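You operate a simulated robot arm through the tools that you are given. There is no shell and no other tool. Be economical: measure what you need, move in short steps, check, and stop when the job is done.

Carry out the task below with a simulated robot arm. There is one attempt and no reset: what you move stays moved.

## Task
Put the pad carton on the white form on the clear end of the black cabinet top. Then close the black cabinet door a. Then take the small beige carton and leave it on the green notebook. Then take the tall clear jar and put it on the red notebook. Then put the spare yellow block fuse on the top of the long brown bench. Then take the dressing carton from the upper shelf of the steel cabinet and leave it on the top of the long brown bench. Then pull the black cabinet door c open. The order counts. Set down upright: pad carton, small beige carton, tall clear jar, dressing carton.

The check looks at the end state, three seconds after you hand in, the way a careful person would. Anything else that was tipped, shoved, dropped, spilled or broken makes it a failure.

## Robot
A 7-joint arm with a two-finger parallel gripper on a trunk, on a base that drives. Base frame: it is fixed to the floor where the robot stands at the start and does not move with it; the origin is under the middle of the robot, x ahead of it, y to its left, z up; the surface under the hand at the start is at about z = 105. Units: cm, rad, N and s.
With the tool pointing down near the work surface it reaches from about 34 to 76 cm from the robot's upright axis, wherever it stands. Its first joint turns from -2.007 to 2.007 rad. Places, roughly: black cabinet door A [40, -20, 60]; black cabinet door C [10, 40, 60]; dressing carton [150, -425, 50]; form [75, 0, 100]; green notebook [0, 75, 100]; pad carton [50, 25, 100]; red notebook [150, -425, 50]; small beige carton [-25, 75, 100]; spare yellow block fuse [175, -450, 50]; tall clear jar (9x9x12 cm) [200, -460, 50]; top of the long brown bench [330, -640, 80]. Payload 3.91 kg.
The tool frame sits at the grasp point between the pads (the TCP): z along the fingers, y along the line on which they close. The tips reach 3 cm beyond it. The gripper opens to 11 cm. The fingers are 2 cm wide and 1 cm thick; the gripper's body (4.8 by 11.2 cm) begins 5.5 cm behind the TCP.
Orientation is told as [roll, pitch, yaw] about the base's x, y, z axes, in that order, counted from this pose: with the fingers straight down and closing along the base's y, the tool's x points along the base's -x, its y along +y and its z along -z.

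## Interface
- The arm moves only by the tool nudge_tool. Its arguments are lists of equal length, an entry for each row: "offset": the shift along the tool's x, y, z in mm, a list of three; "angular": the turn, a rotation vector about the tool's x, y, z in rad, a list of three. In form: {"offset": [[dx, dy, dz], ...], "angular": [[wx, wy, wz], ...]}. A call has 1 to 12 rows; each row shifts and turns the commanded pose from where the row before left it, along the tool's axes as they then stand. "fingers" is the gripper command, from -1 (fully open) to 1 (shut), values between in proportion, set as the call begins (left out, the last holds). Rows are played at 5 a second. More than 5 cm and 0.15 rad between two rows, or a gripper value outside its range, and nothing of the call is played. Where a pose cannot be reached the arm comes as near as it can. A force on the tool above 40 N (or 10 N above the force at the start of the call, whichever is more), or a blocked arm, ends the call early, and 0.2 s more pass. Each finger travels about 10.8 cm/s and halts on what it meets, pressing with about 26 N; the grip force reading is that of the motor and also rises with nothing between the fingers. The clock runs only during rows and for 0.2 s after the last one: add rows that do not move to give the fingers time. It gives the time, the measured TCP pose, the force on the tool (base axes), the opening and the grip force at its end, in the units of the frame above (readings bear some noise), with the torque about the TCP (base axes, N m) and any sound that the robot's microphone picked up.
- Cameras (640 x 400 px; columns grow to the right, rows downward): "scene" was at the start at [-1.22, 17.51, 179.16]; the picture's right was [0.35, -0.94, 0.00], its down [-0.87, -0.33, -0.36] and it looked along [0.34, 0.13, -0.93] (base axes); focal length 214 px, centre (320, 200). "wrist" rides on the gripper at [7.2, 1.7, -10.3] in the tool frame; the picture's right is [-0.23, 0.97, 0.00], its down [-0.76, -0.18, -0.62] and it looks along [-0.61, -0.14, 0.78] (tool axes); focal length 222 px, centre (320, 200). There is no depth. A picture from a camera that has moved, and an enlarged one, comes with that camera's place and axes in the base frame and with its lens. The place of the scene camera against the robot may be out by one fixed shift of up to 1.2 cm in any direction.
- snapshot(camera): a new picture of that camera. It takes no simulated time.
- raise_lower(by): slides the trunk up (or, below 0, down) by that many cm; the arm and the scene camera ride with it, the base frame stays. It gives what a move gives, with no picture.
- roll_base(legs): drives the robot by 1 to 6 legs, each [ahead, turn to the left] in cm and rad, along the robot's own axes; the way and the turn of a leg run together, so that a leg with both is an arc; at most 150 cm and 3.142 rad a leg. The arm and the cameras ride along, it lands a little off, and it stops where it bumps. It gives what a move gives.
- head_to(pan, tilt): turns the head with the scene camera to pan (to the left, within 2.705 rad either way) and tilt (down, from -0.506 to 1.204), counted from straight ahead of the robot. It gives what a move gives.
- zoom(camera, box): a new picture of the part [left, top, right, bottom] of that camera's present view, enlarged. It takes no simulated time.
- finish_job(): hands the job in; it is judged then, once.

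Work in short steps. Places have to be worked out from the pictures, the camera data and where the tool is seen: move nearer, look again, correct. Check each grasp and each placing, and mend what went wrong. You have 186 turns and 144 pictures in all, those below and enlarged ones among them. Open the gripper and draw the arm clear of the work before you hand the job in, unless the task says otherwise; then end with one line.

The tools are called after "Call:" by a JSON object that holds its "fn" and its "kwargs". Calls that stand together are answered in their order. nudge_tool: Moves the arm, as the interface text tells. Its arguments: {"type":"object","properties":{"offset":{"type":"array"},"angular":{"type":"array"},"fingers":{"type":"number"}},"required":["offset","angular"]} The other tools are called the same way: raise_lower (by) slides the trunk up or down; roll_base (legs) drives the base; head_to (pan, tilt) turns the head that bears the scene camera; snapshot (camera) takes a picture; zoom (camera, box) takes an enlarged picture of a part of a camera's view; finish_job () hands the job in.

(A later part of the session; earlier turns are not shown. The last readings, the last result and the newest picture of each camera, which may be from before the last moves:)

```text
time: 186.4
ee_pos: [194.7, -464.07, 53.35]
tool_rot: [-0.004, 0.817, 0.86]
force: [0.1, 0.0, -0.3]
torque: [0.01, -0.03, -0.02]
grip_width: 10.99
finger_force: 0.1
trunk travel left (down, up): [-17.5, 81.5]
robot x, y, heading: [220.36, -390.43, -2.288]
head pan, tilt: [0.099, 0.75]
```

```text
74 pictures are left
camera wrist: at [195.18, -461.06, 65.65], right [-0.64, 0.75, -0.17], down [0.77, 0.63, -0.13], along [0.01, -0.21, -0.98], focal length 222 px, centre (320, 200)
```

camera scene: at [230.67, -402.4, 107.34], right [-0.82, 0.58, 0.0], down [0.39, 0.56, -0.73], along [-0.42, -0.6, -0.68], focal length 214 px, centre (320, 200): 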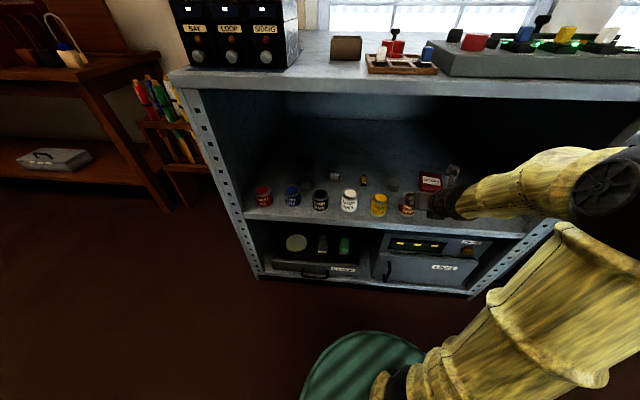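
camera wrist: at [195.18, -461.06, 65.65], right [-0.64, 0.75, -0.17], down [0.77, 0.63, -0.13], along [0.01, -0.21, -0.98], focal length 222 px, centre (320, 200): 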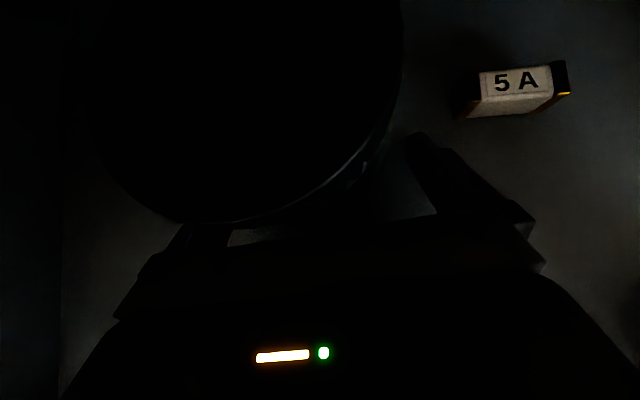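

The lid's outline relative to the fingers needs a closer look before closing.

Call:
{"fn": "zoom", "kwargs": {"camera": "wrist", "box": [60, 0, 480, 270]}}

Call:
{"fn": "snapshot", "kwargs": {"camera": "scene"}}

```text
1.48 times, centred on (270, 135) of wrist
camera zoom: at [195.18, -461.06, 65.65], right [-0.64, 0.75, -0.17], down [0.77, 0.63, -0.13], along [0.01, -0.21, -0.98], focal length 329 px, centre (394, 296)
```

zoom: 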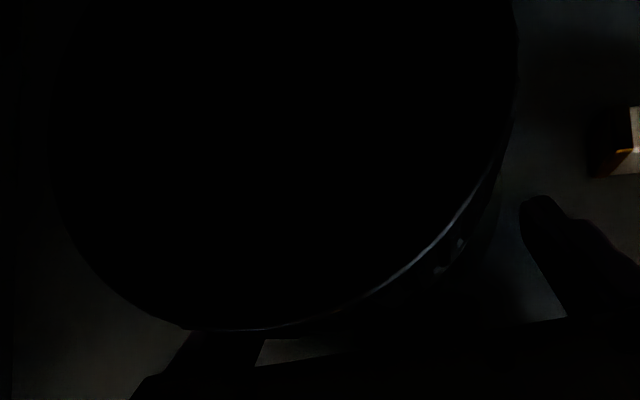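

```text
72 pictures are left
camera scene: at [230.68, -402.41, 107.32], right [-0.82, 0.58, 0.0], down [0.39, 0.56, -0.73], along [-0.42, -0.6, -0.68], focal length 214 px, centre (320, 200)
```

scene: 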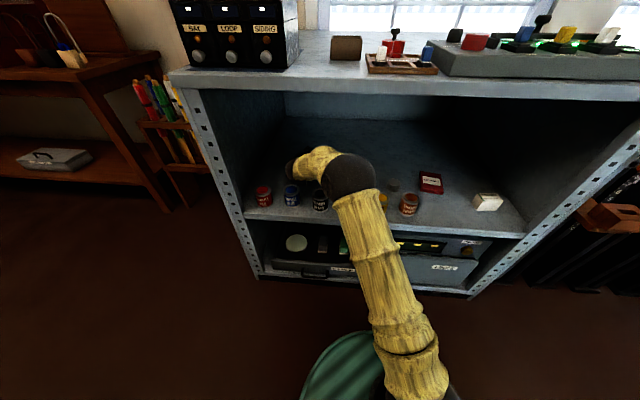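

Two estimates disagree by about 1 cm laterally; I shift 5 mm left as a compromise watching the force, then close gently in stages.

Call:
{"fn": "nudge_tool", "kwargs": {"offset": [[0, -3, 0], [0, -2, 0], [0, 0, 0]], "angular": [[0, 0, 0], [0, 0, 0], [0, 0, 0]]}}

Call:
{"fn": "nudge_tool", "kwargs": {"offset": [[0, 0, 0], [0, 0, 0], [0, 0, 0]], "angular": [[0, 0, 0], [0, 0, 0], [0, 0, 0]], "fingers": -0.75}}

Call:
{"fn": "nudge_tool", "kwargs": {"offset": [[0, 0, 0], [0, 0, 0], [0, 0, 0], [0, 0, 0]], "angular": [[0, 0, 0], [0, 0, 0], [0, 0, 0], [0, 0, 0]], "fingers": 1}}

Call:
{"fn": "snapshot", "kwargs": {"camera": "wrist"}}

```text
time: 187.2
ee_pos: [195.15, -464.45, 53.33]
tool_rot: [-0.004, 0.821, 0.861]
force: [-0.5, 0.8, 0.1]
torque: [0.01, -0.03, 0.01]
grip_width: 11.0
finger_force: 0.0
trunk travel left (down, up): [-17.5, 81.5]
robot x, y, heading: [220.76, -390.5, -2.288]
head pan, tilt: [0.099, 0.75]
```

```text
time: 188.0
ee_pos: [195.2, -464.46, 53.43]
tool_rot: [-0.004, 0.818, 0.86]
force: [0.2, -0.4, -0.3]
torque: [-0.01, -0.02, -0.02]
grip_width: 9.64
finger_force: 0.1
trunk travel left (down, up): [-17.5, 81.5]
robot x, y, heading: [220.48, -390.07, -2.284]
head pan, tilt: [0.099, 0.75]
```

```text
time: 189.0
ee_pos: [195.15, -464.42, 53.35]
tool_rot: [-0.003, 0.819, 0.86]
force: [0.3, 0.9, 0.8]
torque: [0.0, -0.03, 0.0]
grip_width: 8.06
finger_force: 25.7
trunk travel left (down, up): [-17.5, 81.5]
robot x, y, heading: [220.64, -389.91, -2.289]
head pan, tilt: [0.099, 0.75]
```

```text
71 pictures are left
camera wrist: at [195.53, -461.32, 65.76], right [-0.64, 0.75, -0.17], down [0.77, 0.62, -0.13], along [0.01, -0.21, -0.98], focal length 222 px, centre (320, 200)
```

wrist: 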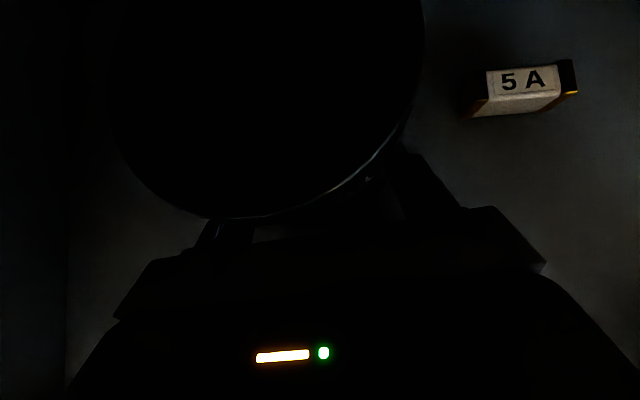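

Grip holds at 8.06 cm (glass body under the wider lid). I lift 4 cm straight up and check.

Call:
{"fn": "nudge_tool", "kwargs": {"offset": [[14.6, 0, -13.6], [14.6, 0, -13.6], [0, 0, 0]], "angular": [[0, 0, 0], [0, 0, 0], [0, 0, 0]]}}

Call:
{"fn": "snapshot", "kwargs": {"camera": "wrist"}}

Call:
{"fn": "zoom", "kwargs": {"camera": "scene", "box": [230, 110, 470, 260]}}

```text
time: 189.8
ee_pos: [195.12, -464.52, 57.25]
tool_rot: [-0.004, 0.819, 0.861]
force: [-0.3, -0.7, -2.3]
torque: [0.01, -0.02, 0.01]
grip_width: 8.02
finger_force: 26.4
trunk travel left (down, up): [-17.5, 81.5]
robot x, y, heading: [220.24, -390.32, -2.285]
head pan, tilt: [0.099, 0.75]
```

```text
70 pictures are left
camera wrist: at [195.55, -461.38, 69.71], right [-0.64, 0.75, -0.17], down [0.77, 0.62, -0.13], along [0.01, -0.21, -0.98], focal length 222 px, centre (320, 200)
```

wrist: 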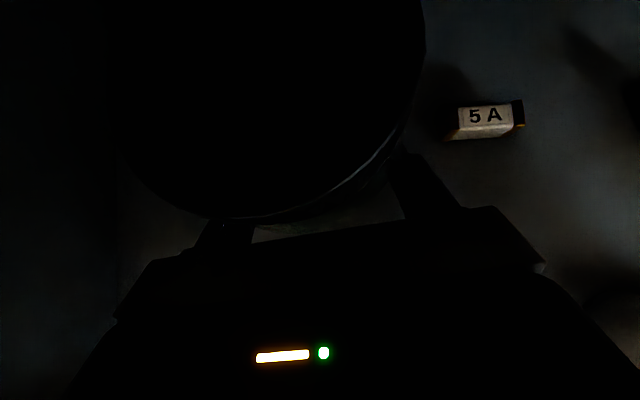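

```text
2.67 times, centred on (350, 185) of scene
camera zoom: at [230.67, -402.43, 107.33], right [-0.82, 0.58, 0.0], down [0.39, 0.56, -0.73], along [-0.42, -0.6, -0.68], focal length 572 px, centre (240, 240)
```

zoom: 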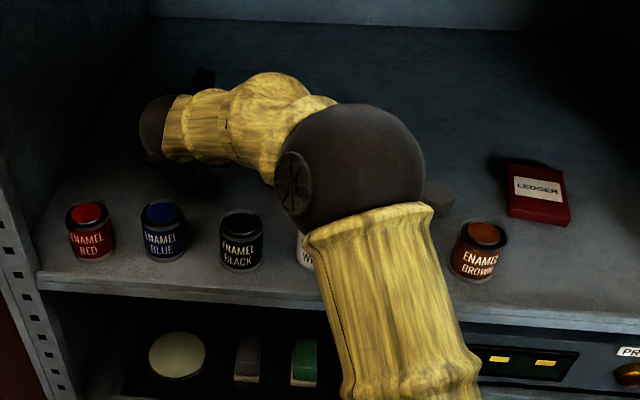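

Jar is held. I raise 6 cm more and carry it right, above the small items, towards the LEDGER (≈[147.9,-434.2]).

Call:
{"fn": "nudge_tool", "kwargs": {"offset": [[14.6, 0, -13.6], [14.6, 0, -13.6], [14.6, 0, -13.6], [0, 45, 0], [0, 45, 0], [0, 45, 0], [0, 45, 0], [0, 45, 0], [0, 45, 0], [0, 45, 0], [0, 45, 0], [0, 0, 0]], "angular": [[0, 0, 0], [0, 0, 0], [0, 0, 0], [0, 0, 0], [0, 0, 0], [0, 0, 0], [0, 0, 0], [0, 0, 0], [0, 0, 0], [0, 0, 0], [0, 0, 0], [0, 0, 0]]}}

Call:
{"fn": "snapshot", "kwargs": {"camera": "wrist"}}

Call:
{"fn": "snapshot", "kwargs": {"camera": "scene"}}

```text
time: 192.4
ee_pos: [167.69, -440.85, 63.34]
tool_rot: [-0.004, 0.818, 0.859]
force: [0.6, -0.1, -3.5]
torque: [0.03, -0.04, -0.01]
grip_width: 8.03
finger_force: 26.0
trunk travel left (down, up): [-17.5, 81.5]
robot x, y, heading: [220.25, -390.29, -2.293]
head pan, tilt: [0.099, 0.75]
```

```text
68 pictures are left
camera wrist: at [168.07, -437.89, 75.67], right [-0.64, 0.75, -0.17], down [0.77, 0.63, -0.13], along [0.01, -0.21, -0.98], focal length 222 px, centre (320, 200)
```

wrist: 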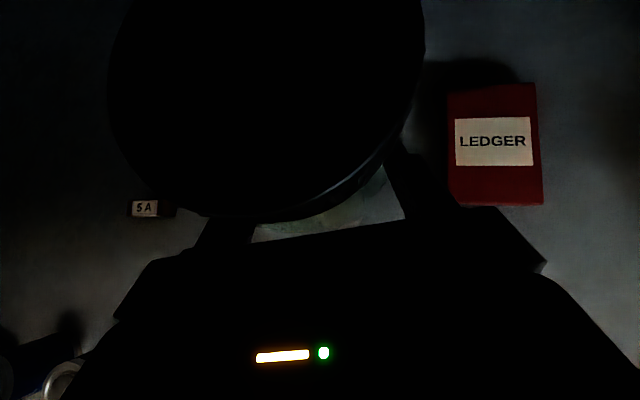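

```text
67 pictures are left
camera scene: at [230.65, -402.42, 107.33], right [-0.82, 0.58, 0.0], down [0.39, 0.56, -0.73], along [-0.42, -0.6, -0.68], focal length 214 px, centre (320, 200)
```

scene: 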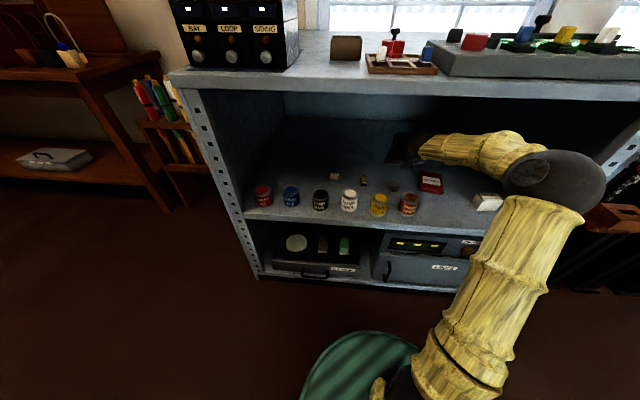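

Wrist view puts the LEDGER centre near [151.4,-432.6], top z≈50. I move the jar above it.

Call:
{"fn": "nudge_tool", "kwargs": {"offset": [[5.5, 44.3, 5.9], [5.5, 44.3, 5.9], [5.5, 44.3, 5.9], [5.5, 44.3, 5.9], [0, 0, 0]], "angular": [[0, 0, 0], [0, 0, 0], [0, 0, 0], [0, 0, 0], [0, 0, 0]]}}

Call:
{"fn": "head_to", "kwargs": {"pan": 0.45, "tilt": 0.6}}

Call:
{"fn": "snapshot", "kwargs": {"camera": "wrist"}}

Call:
{"fn": "snapshot", "kwargs": {"camera": "scene"}}

```text
time: 193.6
ee_pos: [152.02, -431.79, 63.26]
tool_rot: [-0.003, 0.819, 0.858]
force: [0.0, 0.9, -2.2]
torque: [0.02, 0.0, -0.03]
grip_width: 8.08
finger_force: 26.7
trunk travel left (down, up): [-17.5, 81.5]
robot x, y, heading: [220.43, -390.32, -2.286]
head pan, tilt: [0.099, 0.75]
```

```text
time: 194.4
ee_pos: [152.14, -431.93, 63.27]
tool_rot: [-0.005, 0.819, 0.861]
force: [-0.6, 0.3, -3.1]
torque: [0.05, -0.04, 0.02]
grip_width: 8.03
finger_force: 26.1
trunk travel left (down, up): [-17.5, 81.5]
robot x, y, heading: [220.31, -390.28, -2.287]
head pan, tilt: [0.45, 0.6]
```

```text
66 pictures are left
camera wrist: at [152.55, -428.83, 75.63], right [-0.64, 0.75, -0.17], down [0.77, 0.62, -0.13], along [0.01, -0.21, -0.98], focal length 222 px, centre (320, 200)
```

wrist: 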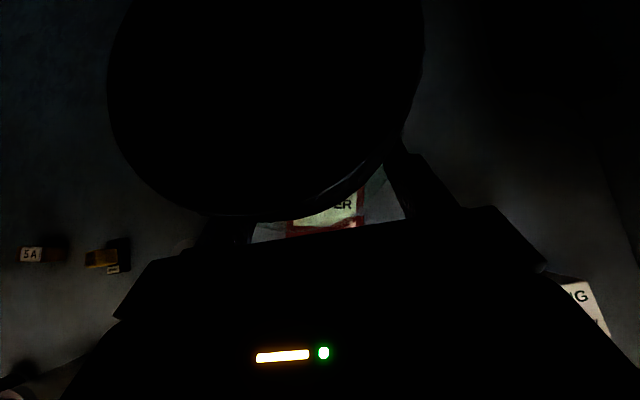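

```text
65 pictures are left
camera scene: at [233.1, -404.18, 108.62], right [-0.96, 0.26, 0.0], down [0.15, 0.55, -0.82], along [-0.22, -0.8, -0.57], focal length 214 px, centre (320, 200)
```

scene: 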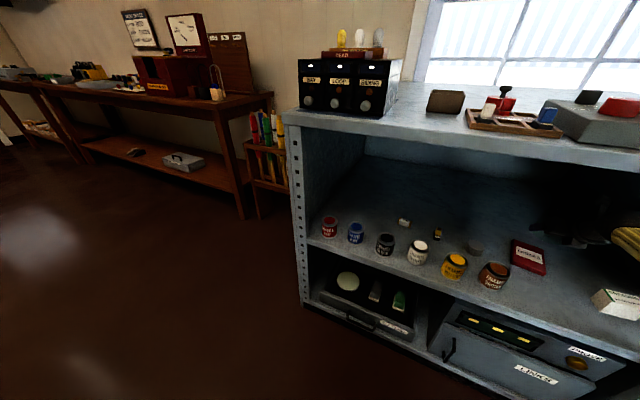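

Zoom both views to compare jar base and LEDGER.

Call:
{"fn": "zoom", "kwargs": {"camera": "wrist", "box": [220, 160, 440, 260]}}

Call:
{"fn": "head_to", "kwargs": {"pan": -0.15, "tilt": 0.7}}

Call:
{"fn": "snapshot", "kwargs": {"camera": "scene"}}

```text
2.91 times, centred on (330, 210) of wrist
camera zoom: at [152.55, -428.83, 75.63], right [-0.64, 0.75, -0.17], down [0.77, 0.62, -0.13], along [0.01, -0.21, -0.98], focal length 646 px, centre (291, 171)
```

zoom: 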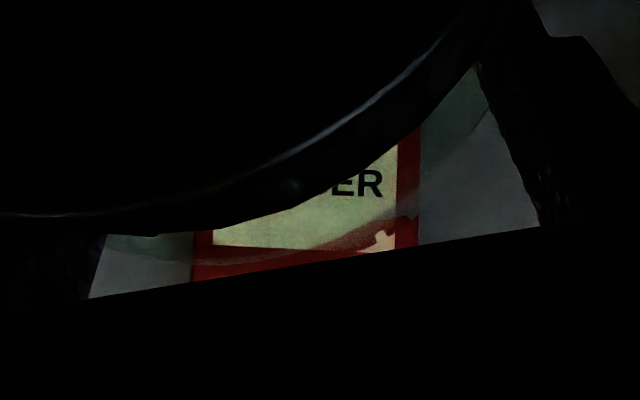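

```text
time: 195.4
ee_pos: [152.17, -431.95, 63.29]
tool_rot: [-0.004, 0.818, 0.858]
force: [0.2, 0.4, -2.7]
torque: [0.02, -0.02, 0.02]
grip_width: 8.04
finger_force: 25.7
trunk travel left (down, up): [-17.5, 81.5]
robot x, y, heading: [220.51, -390.38, -2.28]
head pan, tilt: [-0.15, 0.7]
```

```text
63 pictures are left
camera scene: at [228.96, -401.16, 107.76], right [-0.65, 0.76, 0.0], down [0.49, 0.42, -0.76], along [-0.58, -0.5, -0.64], focal length 214 px, centre (320, 200)
```

scene: 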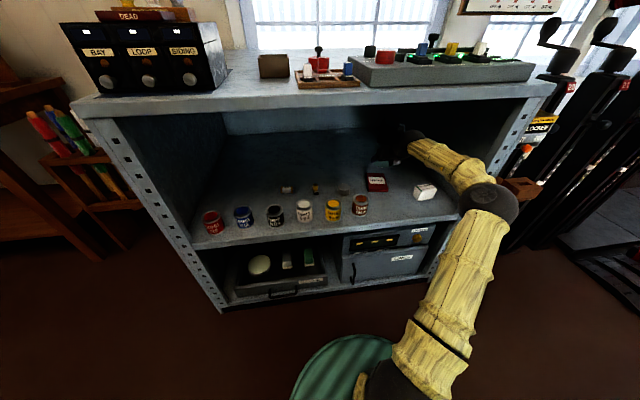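

Zoom the scene camera on the jar and LEDGER.

Call:
{"fn": "zoom", "kwargs": {"camera": "scene", "box": [330, 110, 450, 210]}}

```text
4.00 times, centred on (390, 160) of scene
camera zoom: at [228.96, -401.16, 107.76], right [-0.65, 0.76, 0.0], down [0.49, 0.42, -0.76], along [-0.58, -0.5, -0.64], focal length 858 px, centre (40, 360)
```

zoom: 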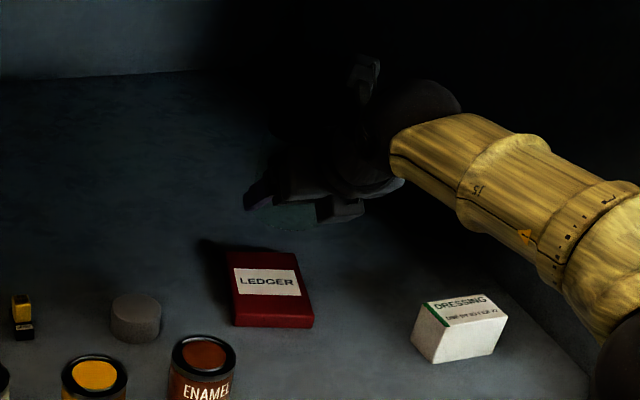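

Lower to just above the LEDGER to remove parallax, then look again.

Call:
{"fn": "nudge_tool", "kwargs": {"offset": [[-14.6, 0, 13.6], [-14.6, 0, 13.6], [-12.4, 0, 11.6], [0, 0, 0]], "angular": [[0, 0, 0], [0, 0, 0], [0, 0, 0], [0, 0, 0]]}}

Call:
{"fn": "zoom", "kwargs": {"camera": "scene", "box": [340, 130, 430, 205]}}

Call:
{"fn": "zoom", "kwargs": {"camera": "wrist", "box": [220, 160, 440, 260]}}

```text
time: 196.4
ee_pos: [152.18, -431.89, 57.61]
tool_rot: [-0.005, 0.819, 0.86]
force: [-0.6, -0.9, -3.2]
torque: [0.07, -0.04, -0.01]
grip_width: 8.05
finger_force: 26.0
trunk travel left (down, up): [-17.5, 81.5]
robot x, y, heading: [220.33, -390.34, -2.287]
head pan, tilt: [-0.15, 0.7]
```

```text
5.33 times, centred on (385, 168) of scene
camera zoom: at [228.96, -401.16, 107.76], right [-0.65, 0.76, 0.0], down [0.49, 0.42, -0.76], along [-0.58, -0.5, -0.64], focal length 1144 px, centre (-27, 373)
```

zoom: 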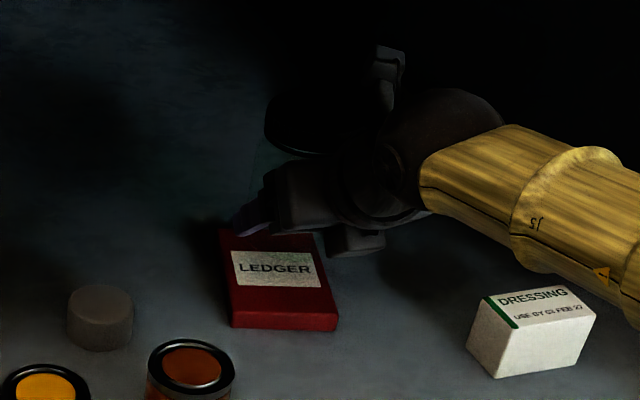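

```text
2.91 times, centred on (330, 210) of wrist
camera zoom: at [152.59, -428.78, 69.9], right [-0.64, 0.75, -0.17], down [0.77, 0.62, -0.13], along [0.01, -0.21, -0.98], focal length 646 px, centre (291, 171)
```

zoom: 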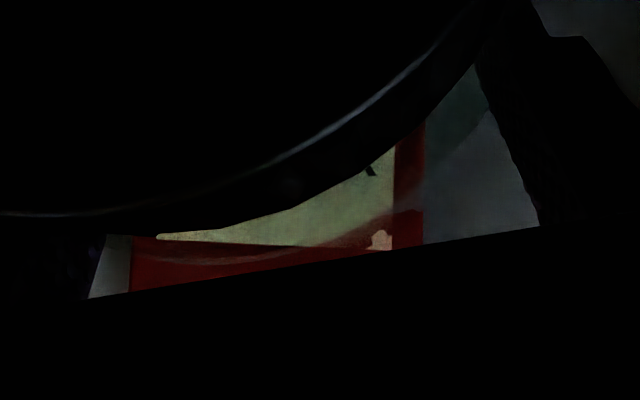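

Close-range wrist view: LEDGER's centre lies ~1.1 cm left of the jar axis and slightly nearer. I shift accordingly and lower to contact.

Call:
{"fn": "nudge_tool", "kwargs": {"offset": [[-4.8, -10.5, -5.1], [-3.6, 0, 3.4], [-3.6, 0, 3.4], [-2.2, 0, 2.05], [-2.2, 0, 2.05], [-2.2, 0, 2.05], [-2.2, 0, 2.05]], "angular": [[0, 0, 0], [0, 0, 0], [0, 0, 0], [0, 0, 0], [0, 0, 0], [0, 0, 0], [0, 0, 0]]}}

Call:
{"fn": "zoom", "kwargs": {"camera": "wrist", "box": [220, 160, 440, 260]}}

```text
time: 198.1
ee_pos: [153.42, -432.02, 55.44]
tool_rot: [-0.005, 0.819, 0.858]
force: [-0.1, 0.8, -2.4]
torque: [0.02, -0.03, 0.01]
grip_width: 8.06
finger_force: 26.4
trunk travel left (down, up): [-17.5, 81.5]
robot x, y, heading: [220.32, -390.02, -2.282]
head pan, tilt: [-0.15, 0.7]
```

```text
2.91 times, centred on (330, 210) of wrist
camera zoom: at [153.9, -428.95, 67.71], right [-0.64, 0.75, -0.17], down [0.77, 0.62, -0.13], along [0.01, -0.21, -0.98], focal length 646 px, centre (291, 171)
```

zoom: 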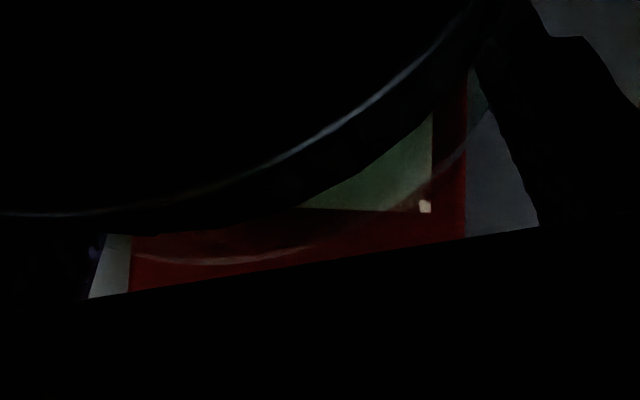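

Residual offset ~4 mm left; correct and continue lowering to contact.

Call:
{"fn": "nudge_tool", "kwargs": {"offset": [[0, -3.5, 0], [-2.2, 0, 2.05], [-2.2, 0, 2.05], [-2.2, 0, 2.05], [-2.2, 0, 2.05], [-2.2, 0, 2.05], [-2.2, 0, 2.05]], "angular": [[0, 0, 0], [0, 0, 0], [0, 0, 0], [0, 0, 0], [0, 0, 0], [0, 0, 0], [0, 0, 0]]}}

```text
time: 199.7
ee_pos: [153.58, -432.37, 54.44]
tool_rot: [0.001, 0.838, 0.864]
force: [-1.4, -0.9, 14.1]
torque: [-0.01, -0.14, -0.02]
grip_width: 8.04
finger_force: 26.0
trunk travel left (down, up): [-17.5, 81.5]
robot x, y, heading: [220.3, -390.11, -2.284]
head pan, tilt: [-0.15, 0.7]
stopped in row 7: the force on the tool passed its limit at 41 N (the readings are from after the stop); the commanded pose is now the measured one
```

Contact on the LEDGER. Ease 2 mm, then open.

Call:
{"fn": "nudge_tool", "kwargs": {"offset": [[1.5, 0, -1.4], [0, 0, 0], [0, 0, 0]], "angular": [[0, -0.01, 0], [0, 0, 0], [0, 0, 0]]}}

Call:
{"fn": "zoom", "kwargs": {"camera": "scene", "box": [340, 130, 430, 205]}}

Call:
{"fn": "zoom", "kwargs": {"camera": "wrist", "box": [220, 160, 440, 260]}}

```text
time: 200.5
ee_pos: [153.82, -432.29, 54.48]
tool_rot: [0.0, 0.824, 0.86]
force: [-4.9, -4.3, 16.0]
torque: [-0.51, 0.51, 0.02]
grip_width: 8.01
finger_force: 25.8
trunk travel left (down, up): [-17.5, 81.5]
robot x, y, heading: [220.57, -390.24, -2.287]
head pan, tilt: [-0.15, 0.7]
```

```text
5.33 times, centred on (385, 168) of scene
camera zoom: at [229.09, -401.08, 107.77], right [-0.65, 0.76, 0.0], down [0.49, 0.42, -0.77], along [-0.58, -0.5, -0.64], focal length 1144 px, centre (-27, 373)
```

zoom: 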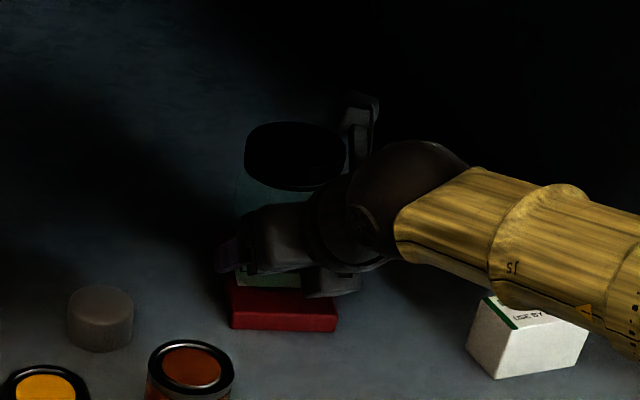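

```text
2.91 times, centred on (330, 210) of wrist
camera zoom: at [154.17, -429.24, 66.93], right [-0.64, 0.75, -0.17], down [0.77, 0.62, -0.14], along [0.0, -0.21, -0.98], focal length 646 px, centre (291, 171)
```

zoom: 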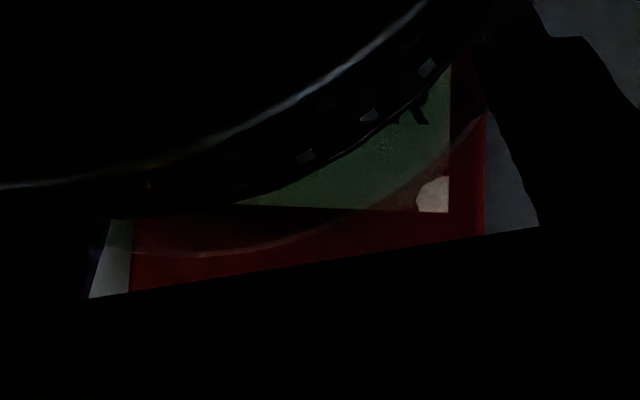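

The jar sits centred on the LEDGER. I ease a little and open.

Call:
{"fn": "nudge_tool", "kwargs": {"offset": [[1.2, 0, -1.1], [0, 0, 0], [0, 0, 0], [0, 0, 0]], "angular": [[0, 0, 0], [0, 0, 0], [0, 0, 0], [0, 0, 0]], "fingers": -0.6}}

Call:
{"fn": "nudge_tool", "kwargs": {"offset": [[0, 0, 0], [0, 0, 0], [0, 0, 0]], "angular": [[0, 0, 0], [0, 0, 0], [0, 0, 0]], "fingers": -1}}

Call:
{"fn": "zoom", "kwargs": {"camera": "scene", "box": [340, 130, 430, 205]}}

```text
time: 201.5
ee_pos: [153.69, -432.19, 54.61]
tool_rot: [-0.003, 0.82, 0.861]
force: [4.0, -2.7, 9.0]
torque: [0.1, 0.32, 0.01]
grip_width: 8.6
finger_force: 0.0
trunk travel left (down, up): [-17.5, 81.5]
robot x, y, heading: [220.67, -390.1, -2.282]
head pan, tilt: [-0.15, 0.7]
```

```text
time: 202.3
ee_pos: [153.83, -432.35, 54.4]
tool_rot: [0.001, 0.822, 0.862]
force: [2.0, -0.8, 6.8]
torque: [0.13, 0.33, -0.04]
grip_width: 10.9
finger_force: 0.1
trunk travel left (down, up): [-17.5, 81.5]
robot x, y, heading: [220.39, -390.06, -2.286]
head pan, tilt: [-0.15, 0.7]
```

```text
5.33 times, centred on (385, 168) of scene
camera zoom: at [229.06, -401.11, 107.76], right [-0.65, 0.76, 0.0], down [0.49, 0.42, -0.77], along [-0.58, -0.5, -0.64], focal length 1144 px, centre (-27, 373)
```

zoom: 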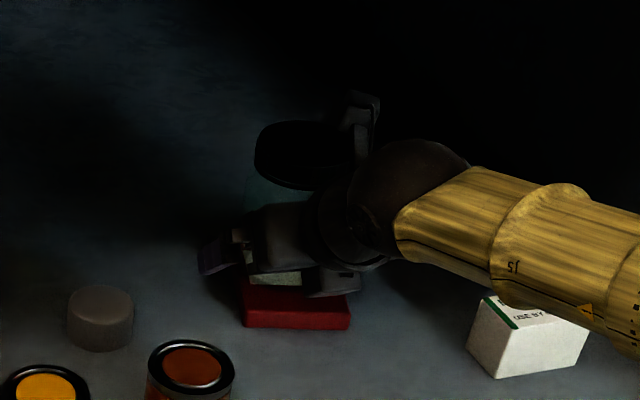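

Jar stays upright on the book; a light residual contact (palm against the lid edge). I withdraw along the tool axis slowly.

Call:
{"fn": "nudge_tool", "kwargs": {"offset": [[0, 0, -5], [0, 0, -10], [0, 0, -15]], "angular": [[0, 0, 0], [0, 0, 0], [0, 0, 0]]}}

Call:
{"fn": "zoom", "kwargs": {"camera": "scene", "box": [340, 130, 430, 205]}}

Call:
{"fn": "snapshot", "kwargs": {"camera": "wrist"}}

```text
time: 203.1
ee_pos: [155.18, -430.69, 56.55]
tool_rot: [0.001, 0.819, 0.861]
force: [-0.6, -0.3, -0.2]
torque: [-0.04, 0.01, 0.03]
grip_width: 11.0
finger_force: 0.0
trunk travel left (down, up): [-17.5, 81.5]
robot x, y, heading: [220.66, -390.26, -2.284]
head pan, tilt: [-0.15, 0.7]
```

```text
5.33 times, centred on (385, 168) of scene
camera zoom: at [228.97, -401.15, 107.76], right [-0.65, 0.76, 0.0], down [0.49, 0.42, -0.76], along [-0.58, -0.5, -0.64], focal length 1144 px, centre (-27, 373)
```

zoom: 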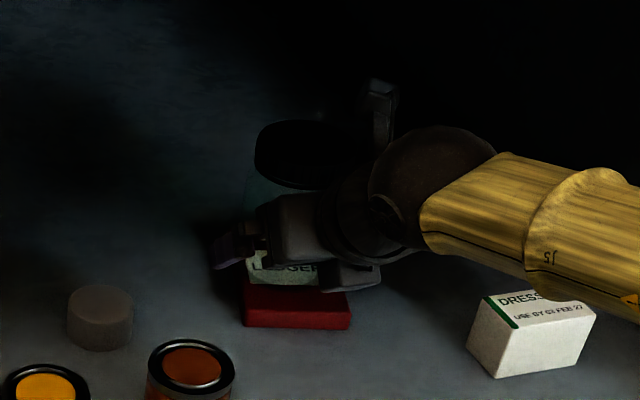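

```text
54 pictures are left
camera wrist: at [155.55, -427.59, 68.93], right [-0.64, 0.75, -0.17], down [0.77, 0.62, -0.13], along [0.01, -0.21, -0.98], focal length 222 px, centre (320, 200)
```

wrist: 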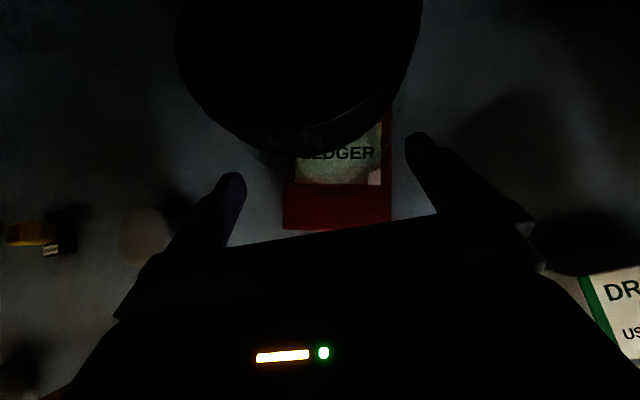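

Free of contact now. Withdraw further and look at the result.

Call:
{"fn": "nudge_tool", "kwargs": {"offset": [[0, 0, -40], [0, 0, -40], [10, 0, -40], [0, 0, 0]], "angular": [[0, 0, 0], [0, 0, 0], [0, 0, 0], [0, 0, 0]]}}

Call:
{"fn": "snapshot", "kwargs": {"camera": "wrist"}}

```text
time: 204.1
ee_pos: [160.42, -424.46, 65.41]
tool_rot: [0.001, 0.818, 0.861]
force: [0.6, 0.1, -0.5]
torque: [0.04, -0.01, -0.03]
grip_width: 11.01
finger_force: 0.1
trunk travel left (down, up): [-17.5, 81.5]
robot x, y, heading: [220.81, -389.73, -2.289]
head pan, tilt: [-0.15, 0.7]
```

```text
53 pictures are left
camera wrist: at [160.89, -421.46, 77.84], right [-0.64, 0.75, -0.17], down [0.77, 0.63, -0.13], along [0.01, -0.21, -0.98], focal length 222 px, centre (320, 200)
```

wrist: 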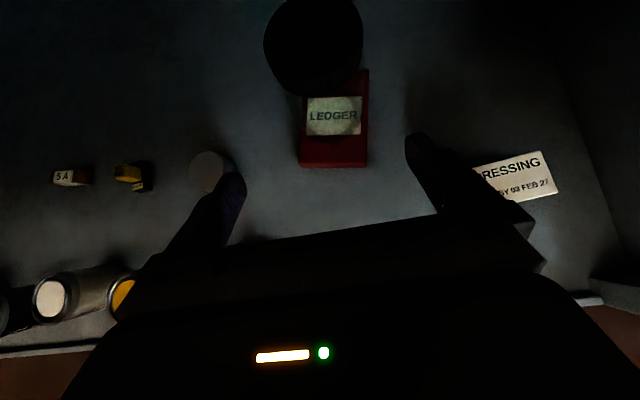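

Jar stands upright on the LEDGER (offset ≈1.3 cm, fine). Next the yellow block fuse: slide left 27 cm to view it.

Call:
{"fn": "nudge_tool", "kwargs": {"offset": [[0, -45, 0], [0, -45, 0], [0, -45, 0], [0, -45, 0], [0, -45, 0], [0, -45, 0], [0, 0, 0]], "angular": [[0, 0, 0], [0, 0, 0], [0, 0, 0], [0, 0, 0], [0, 0, 0], [0, 0, 0], [0, 0, 0]]}}

Call:
{"fn": "zoom", "kwargs": {"camera": "wrist", "box": [160, 0, 480, 200]}}

```text
time: 205.7
ee_pos: [180.88, -441.92, 65.42]
tool_rot: [-0.001, 0.82, 0.863]
force: [-0.3, -1.1, 0.1]
torque: [-0.01, -0.03, -0.02]
grip_width: 10.98
finger_force: 0.1
trunk travel left (down, up): [-17.5, 81.5]
robot x, y, heading: [220.11, -390.45, -2.29]
head pan, tilt: [-0.15, 0.7]
```

```text
2.00 times, centred on (320, 100) of wrist
camera zoom: at [181.41, -438.94, 77.87], right [-0.64, 0.75, -0.17], down [0.77, 0.63, -0.13], along [0.01, -0.21, -0.98], focal length 444 px, centre (320, 400)
```

zoom: 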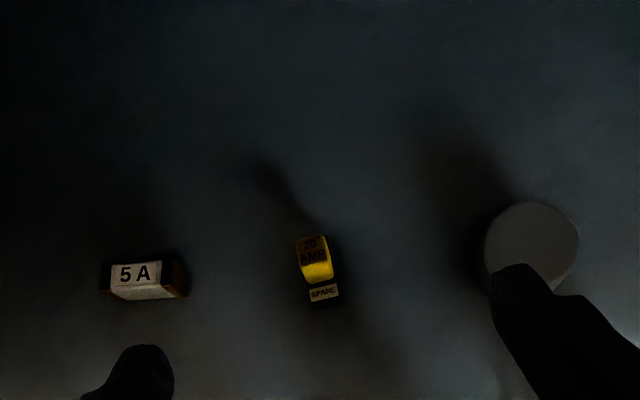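

Fuse ("20 AMP SPARE") at ≈[175,-450.8], about 2 cm wide, well aligned with the tool. I narrow the fingers to 6 cm and approach along the tool axis partway.

Call:
{"fn": "nudge_tool", "kwargs": {"offset": [[-16, -6.5, 0], [-17, -6.5, 0], [0, 0, 40], [0, 0, 40], [0, 0, 35], [0, 0, 0]], "angular": [[0, 0, 0], [0, 0, 0], [0, 0, 0], [0, 0, 0], [0, 0, 0], [0, 0, 0]], "fingers": -0.1}}

Call:
{"fn": "zoom", "kwargs": {"camera": "wrist", "box": [180, 40, 460, 240]}}

```text
time: 207.1
ee_pos: [177.79, -447.68, 55.23]
tool_rot: [0.001, 0.82, 0.863]
force: [0.2, 0.0, -0.5]
torque: [-0.04, 0.01, -0.02]
grip_width: 6.07
finger_force: 0.0
trunk travel left (down, up): [-17.5, 81.5]
robot x, y, heading: [220.76, -390.75, -2.283]
head pan, tilt: [-0.15, 0.7]
```

```text
2.00 times, centred on (320, 140) of wrist
camera zoom: at [178.25, -444.6, 67.59], right [-0.64, 0.75, -0.17], down [0.77, 0.63, -0.13], along [0.01, -0.21, -0.98], focal length 444 px, centre (320, 320)
```

zoom: 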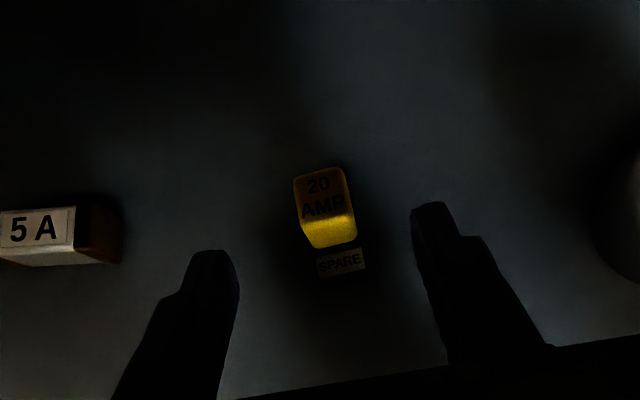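

On target. Advance the remaining 6 cm and close.

Call:
{"fn": "nudge_tool", "kwargs": {"offset": [[0, 1, 31], [0, 1, 30], [0, 0, 0]], "angular": [[0, 0, 0], [0, 0, 0], [0, 0, 0]]}}

Call:
{"fn": "nudge_tool", "kwargs": {"offset": [[0, 0, 0], [0, 0, 0], [0, 0, 0], [0, 0, 0]], "angular": [[0, 0, 0], [0, 0, 0], [0, 0, 0], [0, 0, 0]], "fingers": 1}}

Call:
{"fn": "nudge_tool", "kwargs": {"offset": [[14.6, 0, -13.6], [14.6, 0, -13.6], [29, 0, -27], [0, 0, 0]], "angular": [[0, 0, 0], [0, 0, 0], [0, 0, 0], [0, 0, 0]]}}

Call:
{"fn": "snapshot", "kwargs": {"camera": "wrist"}}

```text
time: 207.7
ee_pos: [175.15, -450.93, 52.8]
tool_rot: [0.001, 0.843, 0.865]
force: [16.8, 23.9, 33.8]
torque: [0.32, -0.02, -0.15]
grip_width: 5.99
finger_force: 0.1
trunk travel left (down, up): [-17.5, 81.5]
robot x, y, heading: [220.74, -390.1, -2.285]
head pan, tilt: [-0.15, 0.7]
stopped in row 3: the force on the tool passed its limit at 217 N (the readings are from after the stop); the commanded pose is now the measured one
```

```text
time: 208.7
ee_pos: [175.05, -451.01, 52.76]
tool_rot: [0.001, 0.845, 0.865]
force: [3.8, 2.1, 42.5]
torque: [-0.45, 0.3, 0.23]
grip_width: 1.89
finger_force: 25.6
trunk travel left (down, up): [-17.5, 81.5]
robot x, y, heading: [220.7, -390.35, -2.285]
head pan, tilt: [-0.15, 0.7]
```

```text
time: 209.7
ee_pos: [175.1, -450.79, 59.82]
tool_rot: [0.001, 0.829, 0.868]
force: [0.6, 0.1, 0.2]
torque: [0.03, -0.03, -0.01]
grip_width: 1.87
finger_force: 25.7
trunk travel left (down, up): [-17.5, 81.5]
robot x, y, heading: [220.33, -390.3, -2.284]
head pan, tilt: [-0.15, 0.7]
```

```text
50 pictures are left
camera wrist: at [175.58, -447.7, 72.18], right [-0.64, 0.75, -0.17], down [0.77, 0.63, -0.14], along [0.0, -0.22, -0.98], focal length 222 px, centre (320, 200)
```

wrist: 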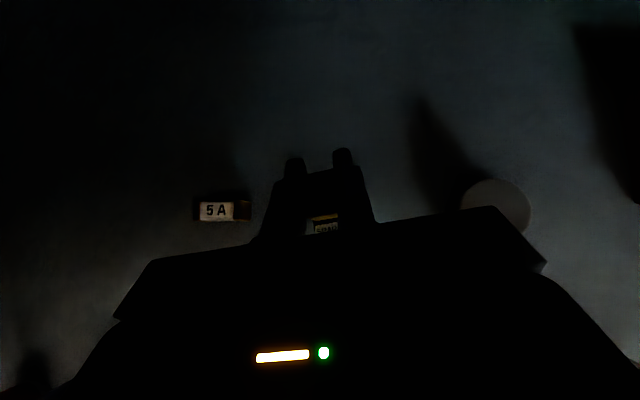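

The fingertips met the shelf (it's a bit higher than assumed), but the fuse is gripped at 1.87 cm. I withdraw along the axis and check the shelf.

Call:
{"fn": "nudge_tool", "kwargs": {"offset": [[0, 0, -40], [0, 0, -40], [-27, 0, -29], [-27, 0, -29], [-27, 0, -29]], "angular": [[0, 0, 0], [0, 0, 0], [0, 0, 0], [0, 0, 0], [0, 0, 0]]}}

Call:
{"fn": "zoom", "kwargs": {"camera": "scene", "box": [200, 110, 480, 290]}}

```text
time: 210.9
ee_pos: [186.64, -437.37, 65.07]
tool_rot: [-0.001, 0.829, 0.863]
force: [-0.1, 0.0, -0.9]
torque: [-0.01, -0.01, 0.0]
grip_width: 1.88
finger_force: 25.6
trunk travel left (down, up): [-17.5, 81.5]
robot x, y, heading: [220.33, -390.07, -2.283]
head pan, tilt: [-0.15, 0.7]
```

```text
2.22 times, centred on (340, 200) of scene
camera zoom: at [229.04, -401.08, 107.76], right [-0.65, 0.76, 0.0], down [0.49, 0.42, -0.76], along [-0.58, -0.5, -0.64], focal length 477 px, centre (276, 200)
```

zoom: 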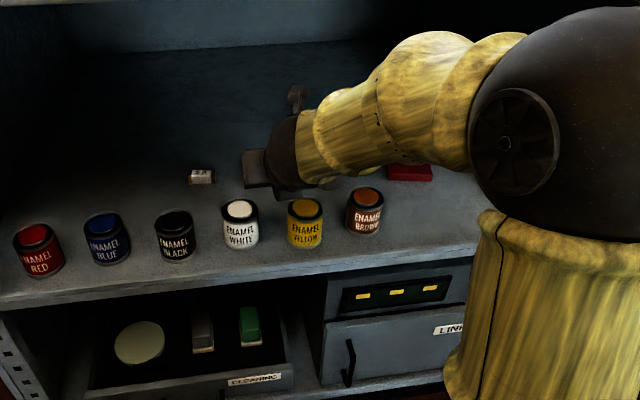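

Tins and 5A piece undisturbed. I back out, raise the trunk 35 cm, and drive along to the bench.

Call:
{"fn": "roll_base", "kwargs": {"legs": [[-32, 0]]}}

Call:
{"fn": "raise_lower", "kwargs": {"by": 38}}

Call:
{"fn": "roll_base", "kwargs": {"legs": [[0, 1.565], [90, 0], [95, 0], [0, -1.565]]}}

Call:
{"fn": "head_to", "kwargs": {"pan": 0.0, "tilt": 0.6}}

Call:
{"fn": "snapshot", "kwargs": {"camera": "scene"}}

```text
time: 213.4
ee_pos: [207.73, -412.87, 65.18]
tool_rot: [-0.002, 0.83, 0.863]
force: [-0.4, 0.1, -0.8]
torque: [0.0, -0.03, 0.04]
grip_width: 1.87
finger_force: 25.4
trunk travel left (down, up): [-17.5, 81.5]
robot x, y, heading: [241.6, -365.94, -2.285]
head pan, tilt: [-0.15, 0.7]
```

```text
time: 217.0
ee_pos: [207.65, -412.84, 103.15]
tool_rot: [0.002, 0.83, 0.862]
force: [0.0, 0.4, -0.3]
torque: [0.02, -0.01, 0.02]
grip_width: 1.87
finger_force: 26.1
trunk travel left (down, up): [-55.5, 43.5]
robot x, y, heading: [241.9, -366.03, -2.286]
head pan, tilt: [-0.15, 0.7]
```

```text
time: 239.0
ee_pos: [342.94, -537.46, 103.06]
tool_rot: [0.001, 0.831, 0.834]
force: [0.5, -0.5, -0.1]
torque: [-0.01, -0.01, -0.04]
grip_width: 1.89
finger_force: 26.0
trunk travel left (down, up): [-55.5, 43.5]
robot x, y, heading: [378.31, -491.43, -2.321]
head pan, tilt: [-0.15, 0.7]
```

```text
time: 239.7
ee_pos: [342.83, -537.44, 103.2]
tool_rot: [0.0, 0.83, 0.832]
force: [0.5, -0.2, -0.7]
torque: [0.02, 0.01, -0.03]
grip_width: 1.91
finger_force: 26.2
trunk travel left (down, up): [-55.5, 43.5]
robot x, y, heading: [378.38, -491.47, -2.323]
head pan, tilt: [0.0, 0.6]
```

```text
48 pictures are left
camera scene: at [387.22, -503.84, 146.62], right [-0.73, 0.68, 0.0], down [0.39, 0.41, -0.82], along [-0.56, -0.6, -0.57], focal length 214 px, centre (320, 200)
```

scene: 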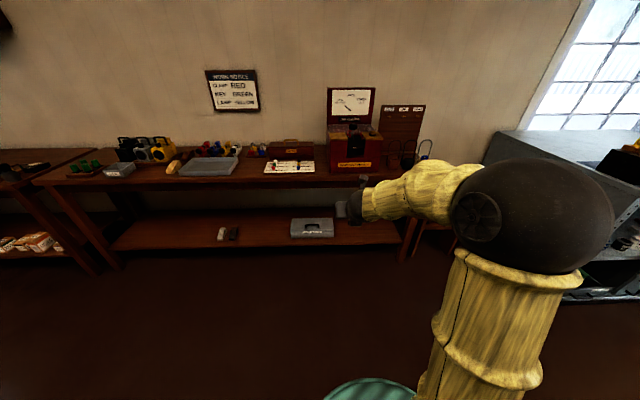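

Zoom on the bench top to find a clear spot.

Call:
{"fn": "zoom", "kwargs": {"camera": "scene", "box": [60, 110, 440, 260]}}

```text
1.68 times, centred on (250, 185) of scene
camera zoom: at [387.22, -503.84, 146.62], right [-0.73, 0.68, 0.0], down [0.39, 0.41, -0.82], along [-0.56, -0.6, -0.57], focal length 361 px, centre (438, 225)
```

zoom: 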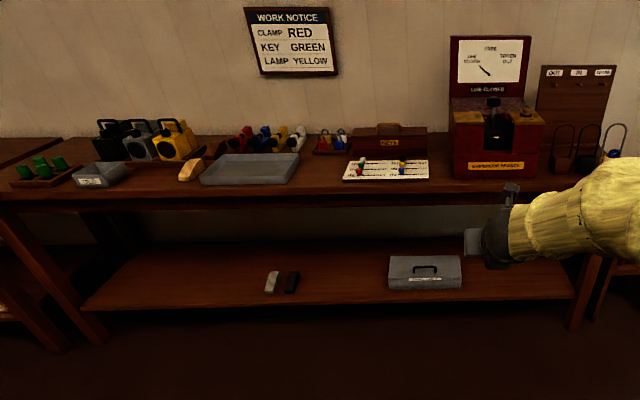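

The gap between the grey tray and the white card is clear (~18 cm wide, 40 deep, around [333,-630]). I raise the hand for safety, and drive in front of that gap.

Call:
{"fn": "raise_lower", "kwargs": {"by": 28}}

Call:
{"fn": "roll_base", "kwargs": {"legs": [[0, 0.68], [88, 0], [0, -0.645]]}}

Call:
{"fn": "head_to", "kwargs": {"pan": 0.1, "tilt": 0.9}}

Call:
{"fn": "snapshot", "kwargs": {"camera": "scene"}}

Call:
{"fn": "snapshot", "kwargs": {"camera": "wrist"}}

```text
time: 242.5
ee_pos: [342.87, -537.52, 131.05]
tool_rot: [0.0, 0.83, 0.832]
force: [-0.1, -0.2, -0.2]
torque: [-0.01, -0.03, -0.03]
grip_width: 1.89
finger_force: 26.4
trunk travel left (down, up): [-83.5, 15.5]
robot x, y, heading: [378.49, -491.32, -2.317]
head pan, tilt: [0.0, 0.6]
```

```text
time: 253.0
ee_pos: [340.25, -627.37, 131.18]
tool_rot: [-0.001, 0.832, 0.887]
force: [-0.1, -0.7, 0.4]
torque: [-0.02, 0.02, 0.0]
grip_width: 1.9
finger_force: 26.1
trunk travel left (down, up): [-83.5, 15.5]
robot x, y, heading: [373.05, -579.52, -2.266]
head pan, tilt: [0.0, 0.6]
```

```text
time: 253.8
ee_pos: [340.39, -627.32, 131.12]
tool_rot: [0.0, 0.83, 0.887]
force: [-0.4, -0.1, -0.7]
torque: [0.01, 0.01, -0.01]
grip_width: 1.89
finger_force: 25.4
trunk travel left (down, up): [-83.5, 15.5]
robot x, y, heading: [373.42, -579.38, -2.271]
head pan, tilt: [0.099, 0.901]
```

```text
46 pictures are left
camera scene: at [384.1, -590.74, 172.15], right [-0.83, 0.56, 0.0], down [0.44, 0.65, -0.62], along [-0.35, -0.51, -0.78], focal length 214 px, centre (320, 200)
```

scene: 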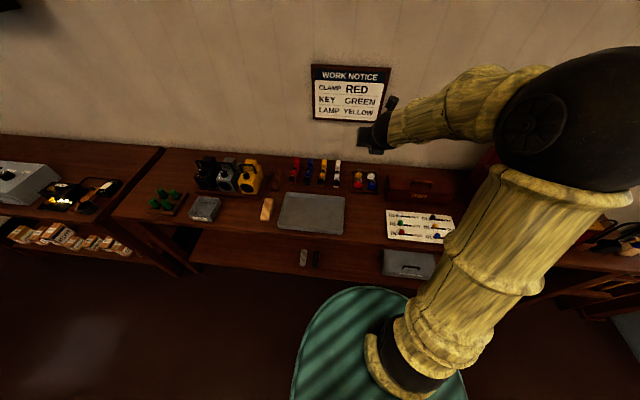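

```text
45 pictures are left
camera wrist: at [340.74, -624.14, 143.48], right [-0.66, 0.73, -0.17], down [0.75, 0.64, -0.14], along [0.0, -0.22, -0.98], focal length 222 px, centre (320, 200)
```

wrist: 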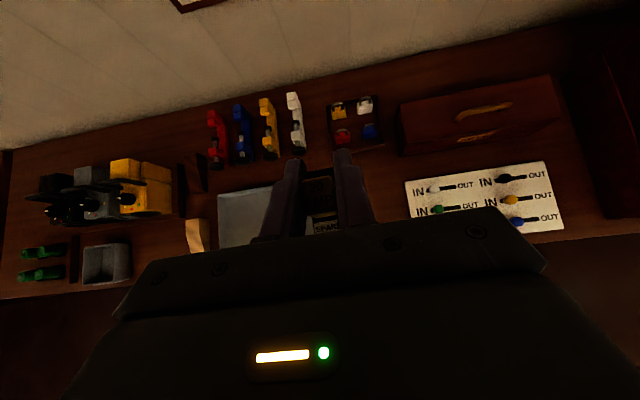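

The gap is ~22 cm wide centred at [328.6,-629]. I aim for [328.5,-635] for the fuse (back-left part), then lower.

Call:
{"fn": "nudge_tool", "kwargs": {"offset": [[23, 11, 24.6], [23, 11, 24.6], [23, 11, 24.6], [23, 11, 24.6], [0, 0, 0]], "angular": [[0, 0, 0], [0, 0, 0], [0, 0, 0], [0, 0, 0], [0, 0, 0]]}}

Call:
{"fn": "raise_lower", "kwargs": {"by": -38}}

Call:
{"fn": "snapshot", "kwargs": {"camera": "wrist"}}

```text
time: 255.0
ee_pos: [328.52, -634.97, 131.39]
tool_rot: [-0.001, 0.831, 0.888]
force: [1.1, 0.9, 0.8]
torque: [-0.04, 0.0, -0.02]
grip_width: 1.89
finger_force: 26.4
trunk travel left (down, up): [-83.5, 15.5]
robot x, y, heading: [373.58, -579.37, -2.263]
head pan, tilt: [0.099, 0.901]
```

```text
time: 258.6
ee_pos: [328.41, -635.0, 93.22]
tool_rot: [0.001, 0.831, 0.886]
force: [-0.7, -0.1, 0.0]
torque: [-0.01, -0.03, -0.01]
grip_width: 1.92
finger_force: 25.9
trunk travel left (down, up): [-45.5, 53.5]
robot x, y, heading: [373.0, -579.43, -2.261]
head pan, tilt: [0.099, 0.901]
```

```text
44 pictures are left
camera wrist: at [328.8, -631.84, 105.63], right [-0.66, 0.73, -0.17], down [0.75, 0.64, -0.14], along [0.0, -0.22, -0.98], focal length 222 px, centre (320, 200)
```

wrist: 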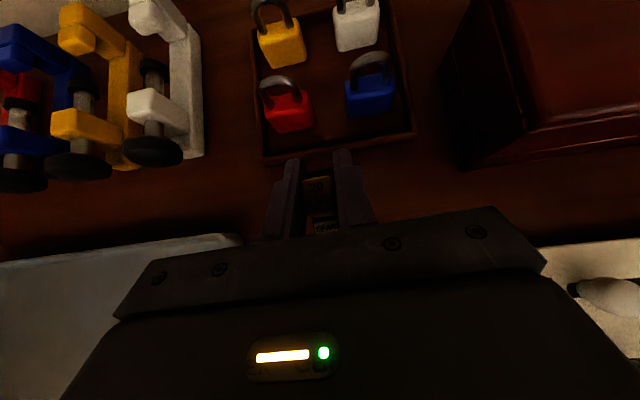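

Landing spot is clear but close to the padlock tray; I come back 2 cm and lower to contact in small steps.

Call:
{"fn": "nudge_tool", "kwargs": {"offset": [[-13.5, 0, -14.8], [-25.8, 0, 23.6], [-22.1, 0, 20.3], [-3.7, 0, 3.4], [-3.7, 0, 3.4], [-3.7, 0, 3.4], [-3, 0, 2.7], [-3, 0, 2.7], [-3, 0, 2.7], [-3, 0, 2.7]], "angular": [[0, 0, 0], [0, 0, 0], [0, 0, 0], [0, 0, 0], [0, 0, 0], [0, 0, 0], [0, 0, 0], [0, 0, 0], [0, 0, 0], [0, 0, 0]]}}

```text
time: 259.6
ee_pos: [329.57, -633.88, 87.71]
tool_rot: [0.001, 0.857, 0.89]
force: [-2.7, -3.1, 15.1]
torque: [-0.12, -0.07, -0.09]
grip_width: 1.89
finger_force: 26.1
trunk travel left (down, up): [-45.5, 53.5]
robot x, y, heading: [373.09, -579.44, -2.269]
head pan, tilt: [0.099, 0.901]
stopped in row 5: the force on the tool passed its limit at 45 N (the readings are from after the stop); the commanded pose is now the measured one
```

Contact at z=87.7, so the bench top is ~84.8. I ease 1 mm and open partially, then rise along the axis.

Call:
{"fn": "nudge_tool", "kwargs": {"offset": [[1, 0, -1], [0, 0, 0], [0, 0, 0], [0, 0, 0]], "angular": [[0, -0.02, 0], [0, 0, 0], [0, 0, 0], [0, 0, 0]], "fingers": 0.2}}

Call:
{"fn": "nudge_tool", "kwargs": {"offset": [[7, 0, -7], [0, 0, -40], [0, 0, -45], [20, 0, -45], [0, 0, 0]], "angular": [[0, 0, 0], [0, 0, 0], [0, 0, 0], [0, 0, 0], [0, 0, 0]]}}

Call:
{"fn": "snapshot", "kwargs": {"camera": "wrist"}}

```text
time: 260.6
ee_pos: [329.23, -633.59, 87.75]
tool_rot: [0.001, 0.83, 0.887]
force: [-19.8, 7.7, 23.9]
torque: [-0.29, 0.43, -0.43]
grip_width: 3.46
finger_force: 0.1
trunk travel left (down, up): [-45.5, 53.5]
robot x, y, heading: [373.18, -579.75, -2.266]
head pan, tilt: [0.099, 0.901]
```

```text
time: 261.9
ee_pos: [334.64, -627.36, 98.72]
tool_rot: [0.003, 0.828, 0.893]
force: [0.2, 0.1, -0.2]
torque: [-0.01, 0.01, 0.0]
grip_width: 4.41
finger_force: 0.0
trunk travel left (down, up): [-45.5, 53.5]
robot x, y, heading: [373.24, -579.6, -2.267]
head pan, tilt: [0.099, 0.901]
```

```text
43 pictures are left
camera wrist: at [335.16, -624.22, 111.03], right [-0.66, 0.73, -0.17], down [0.75, 0.65, -0.14], along [0.01, -0.22, -0.98], focal length 222 px, centre (320, 200)
```

wrist: 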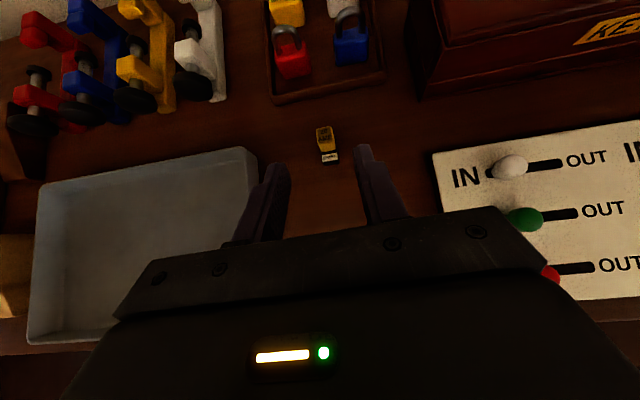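

The fuse stands on the bench. Now back for the dressing carton (≈[148.4,-413.6], ~6.5x4.3x7 cm, top z≈56). I raise the hand, reverse, and drive back before the steel cabinet.

Call:
{"fn": "raise_lower", "kwargs": {"by": 30}}

Call:
{"fn": "roll_base", "kwargs": {"legs": [[-70, 0], [0, -1.588], [130, 0], [126, 0], [0, 1.57]]}}

```text
time: 264.9
ee_pos: [334.75, -627.37, 128.73]
tool_rot: [0.002, 0.828, 0.888]
force: [0.3, 0.0, 0.3]
torque: [0.01, 0.03, -0.02]
grip_width: 4.39
finger_force: 0.2
trunk travel left (down, up): [-75.5, 23.5]
robot x, y, heading: [373.32, -579.24, -2.262]
head pan, tilt: [0.099, 0.901]
```

```text
time: 294.8
ee_pos: [185.45, -407.26, 128.65]
tool_rot: [0.001, 0.827, 0.894]
force: [0.4, 0.7, 0.0]
torque: [0.02, -0.03, -0.01]
grip_width: 4.41
finger_force: 0.2
trunk travel left (down, up): [-75.5, 23.5]
robot x, y, heading: [223.82, -358.9, -2.258]
head pan, tilt: [0.099, 0.901]
```

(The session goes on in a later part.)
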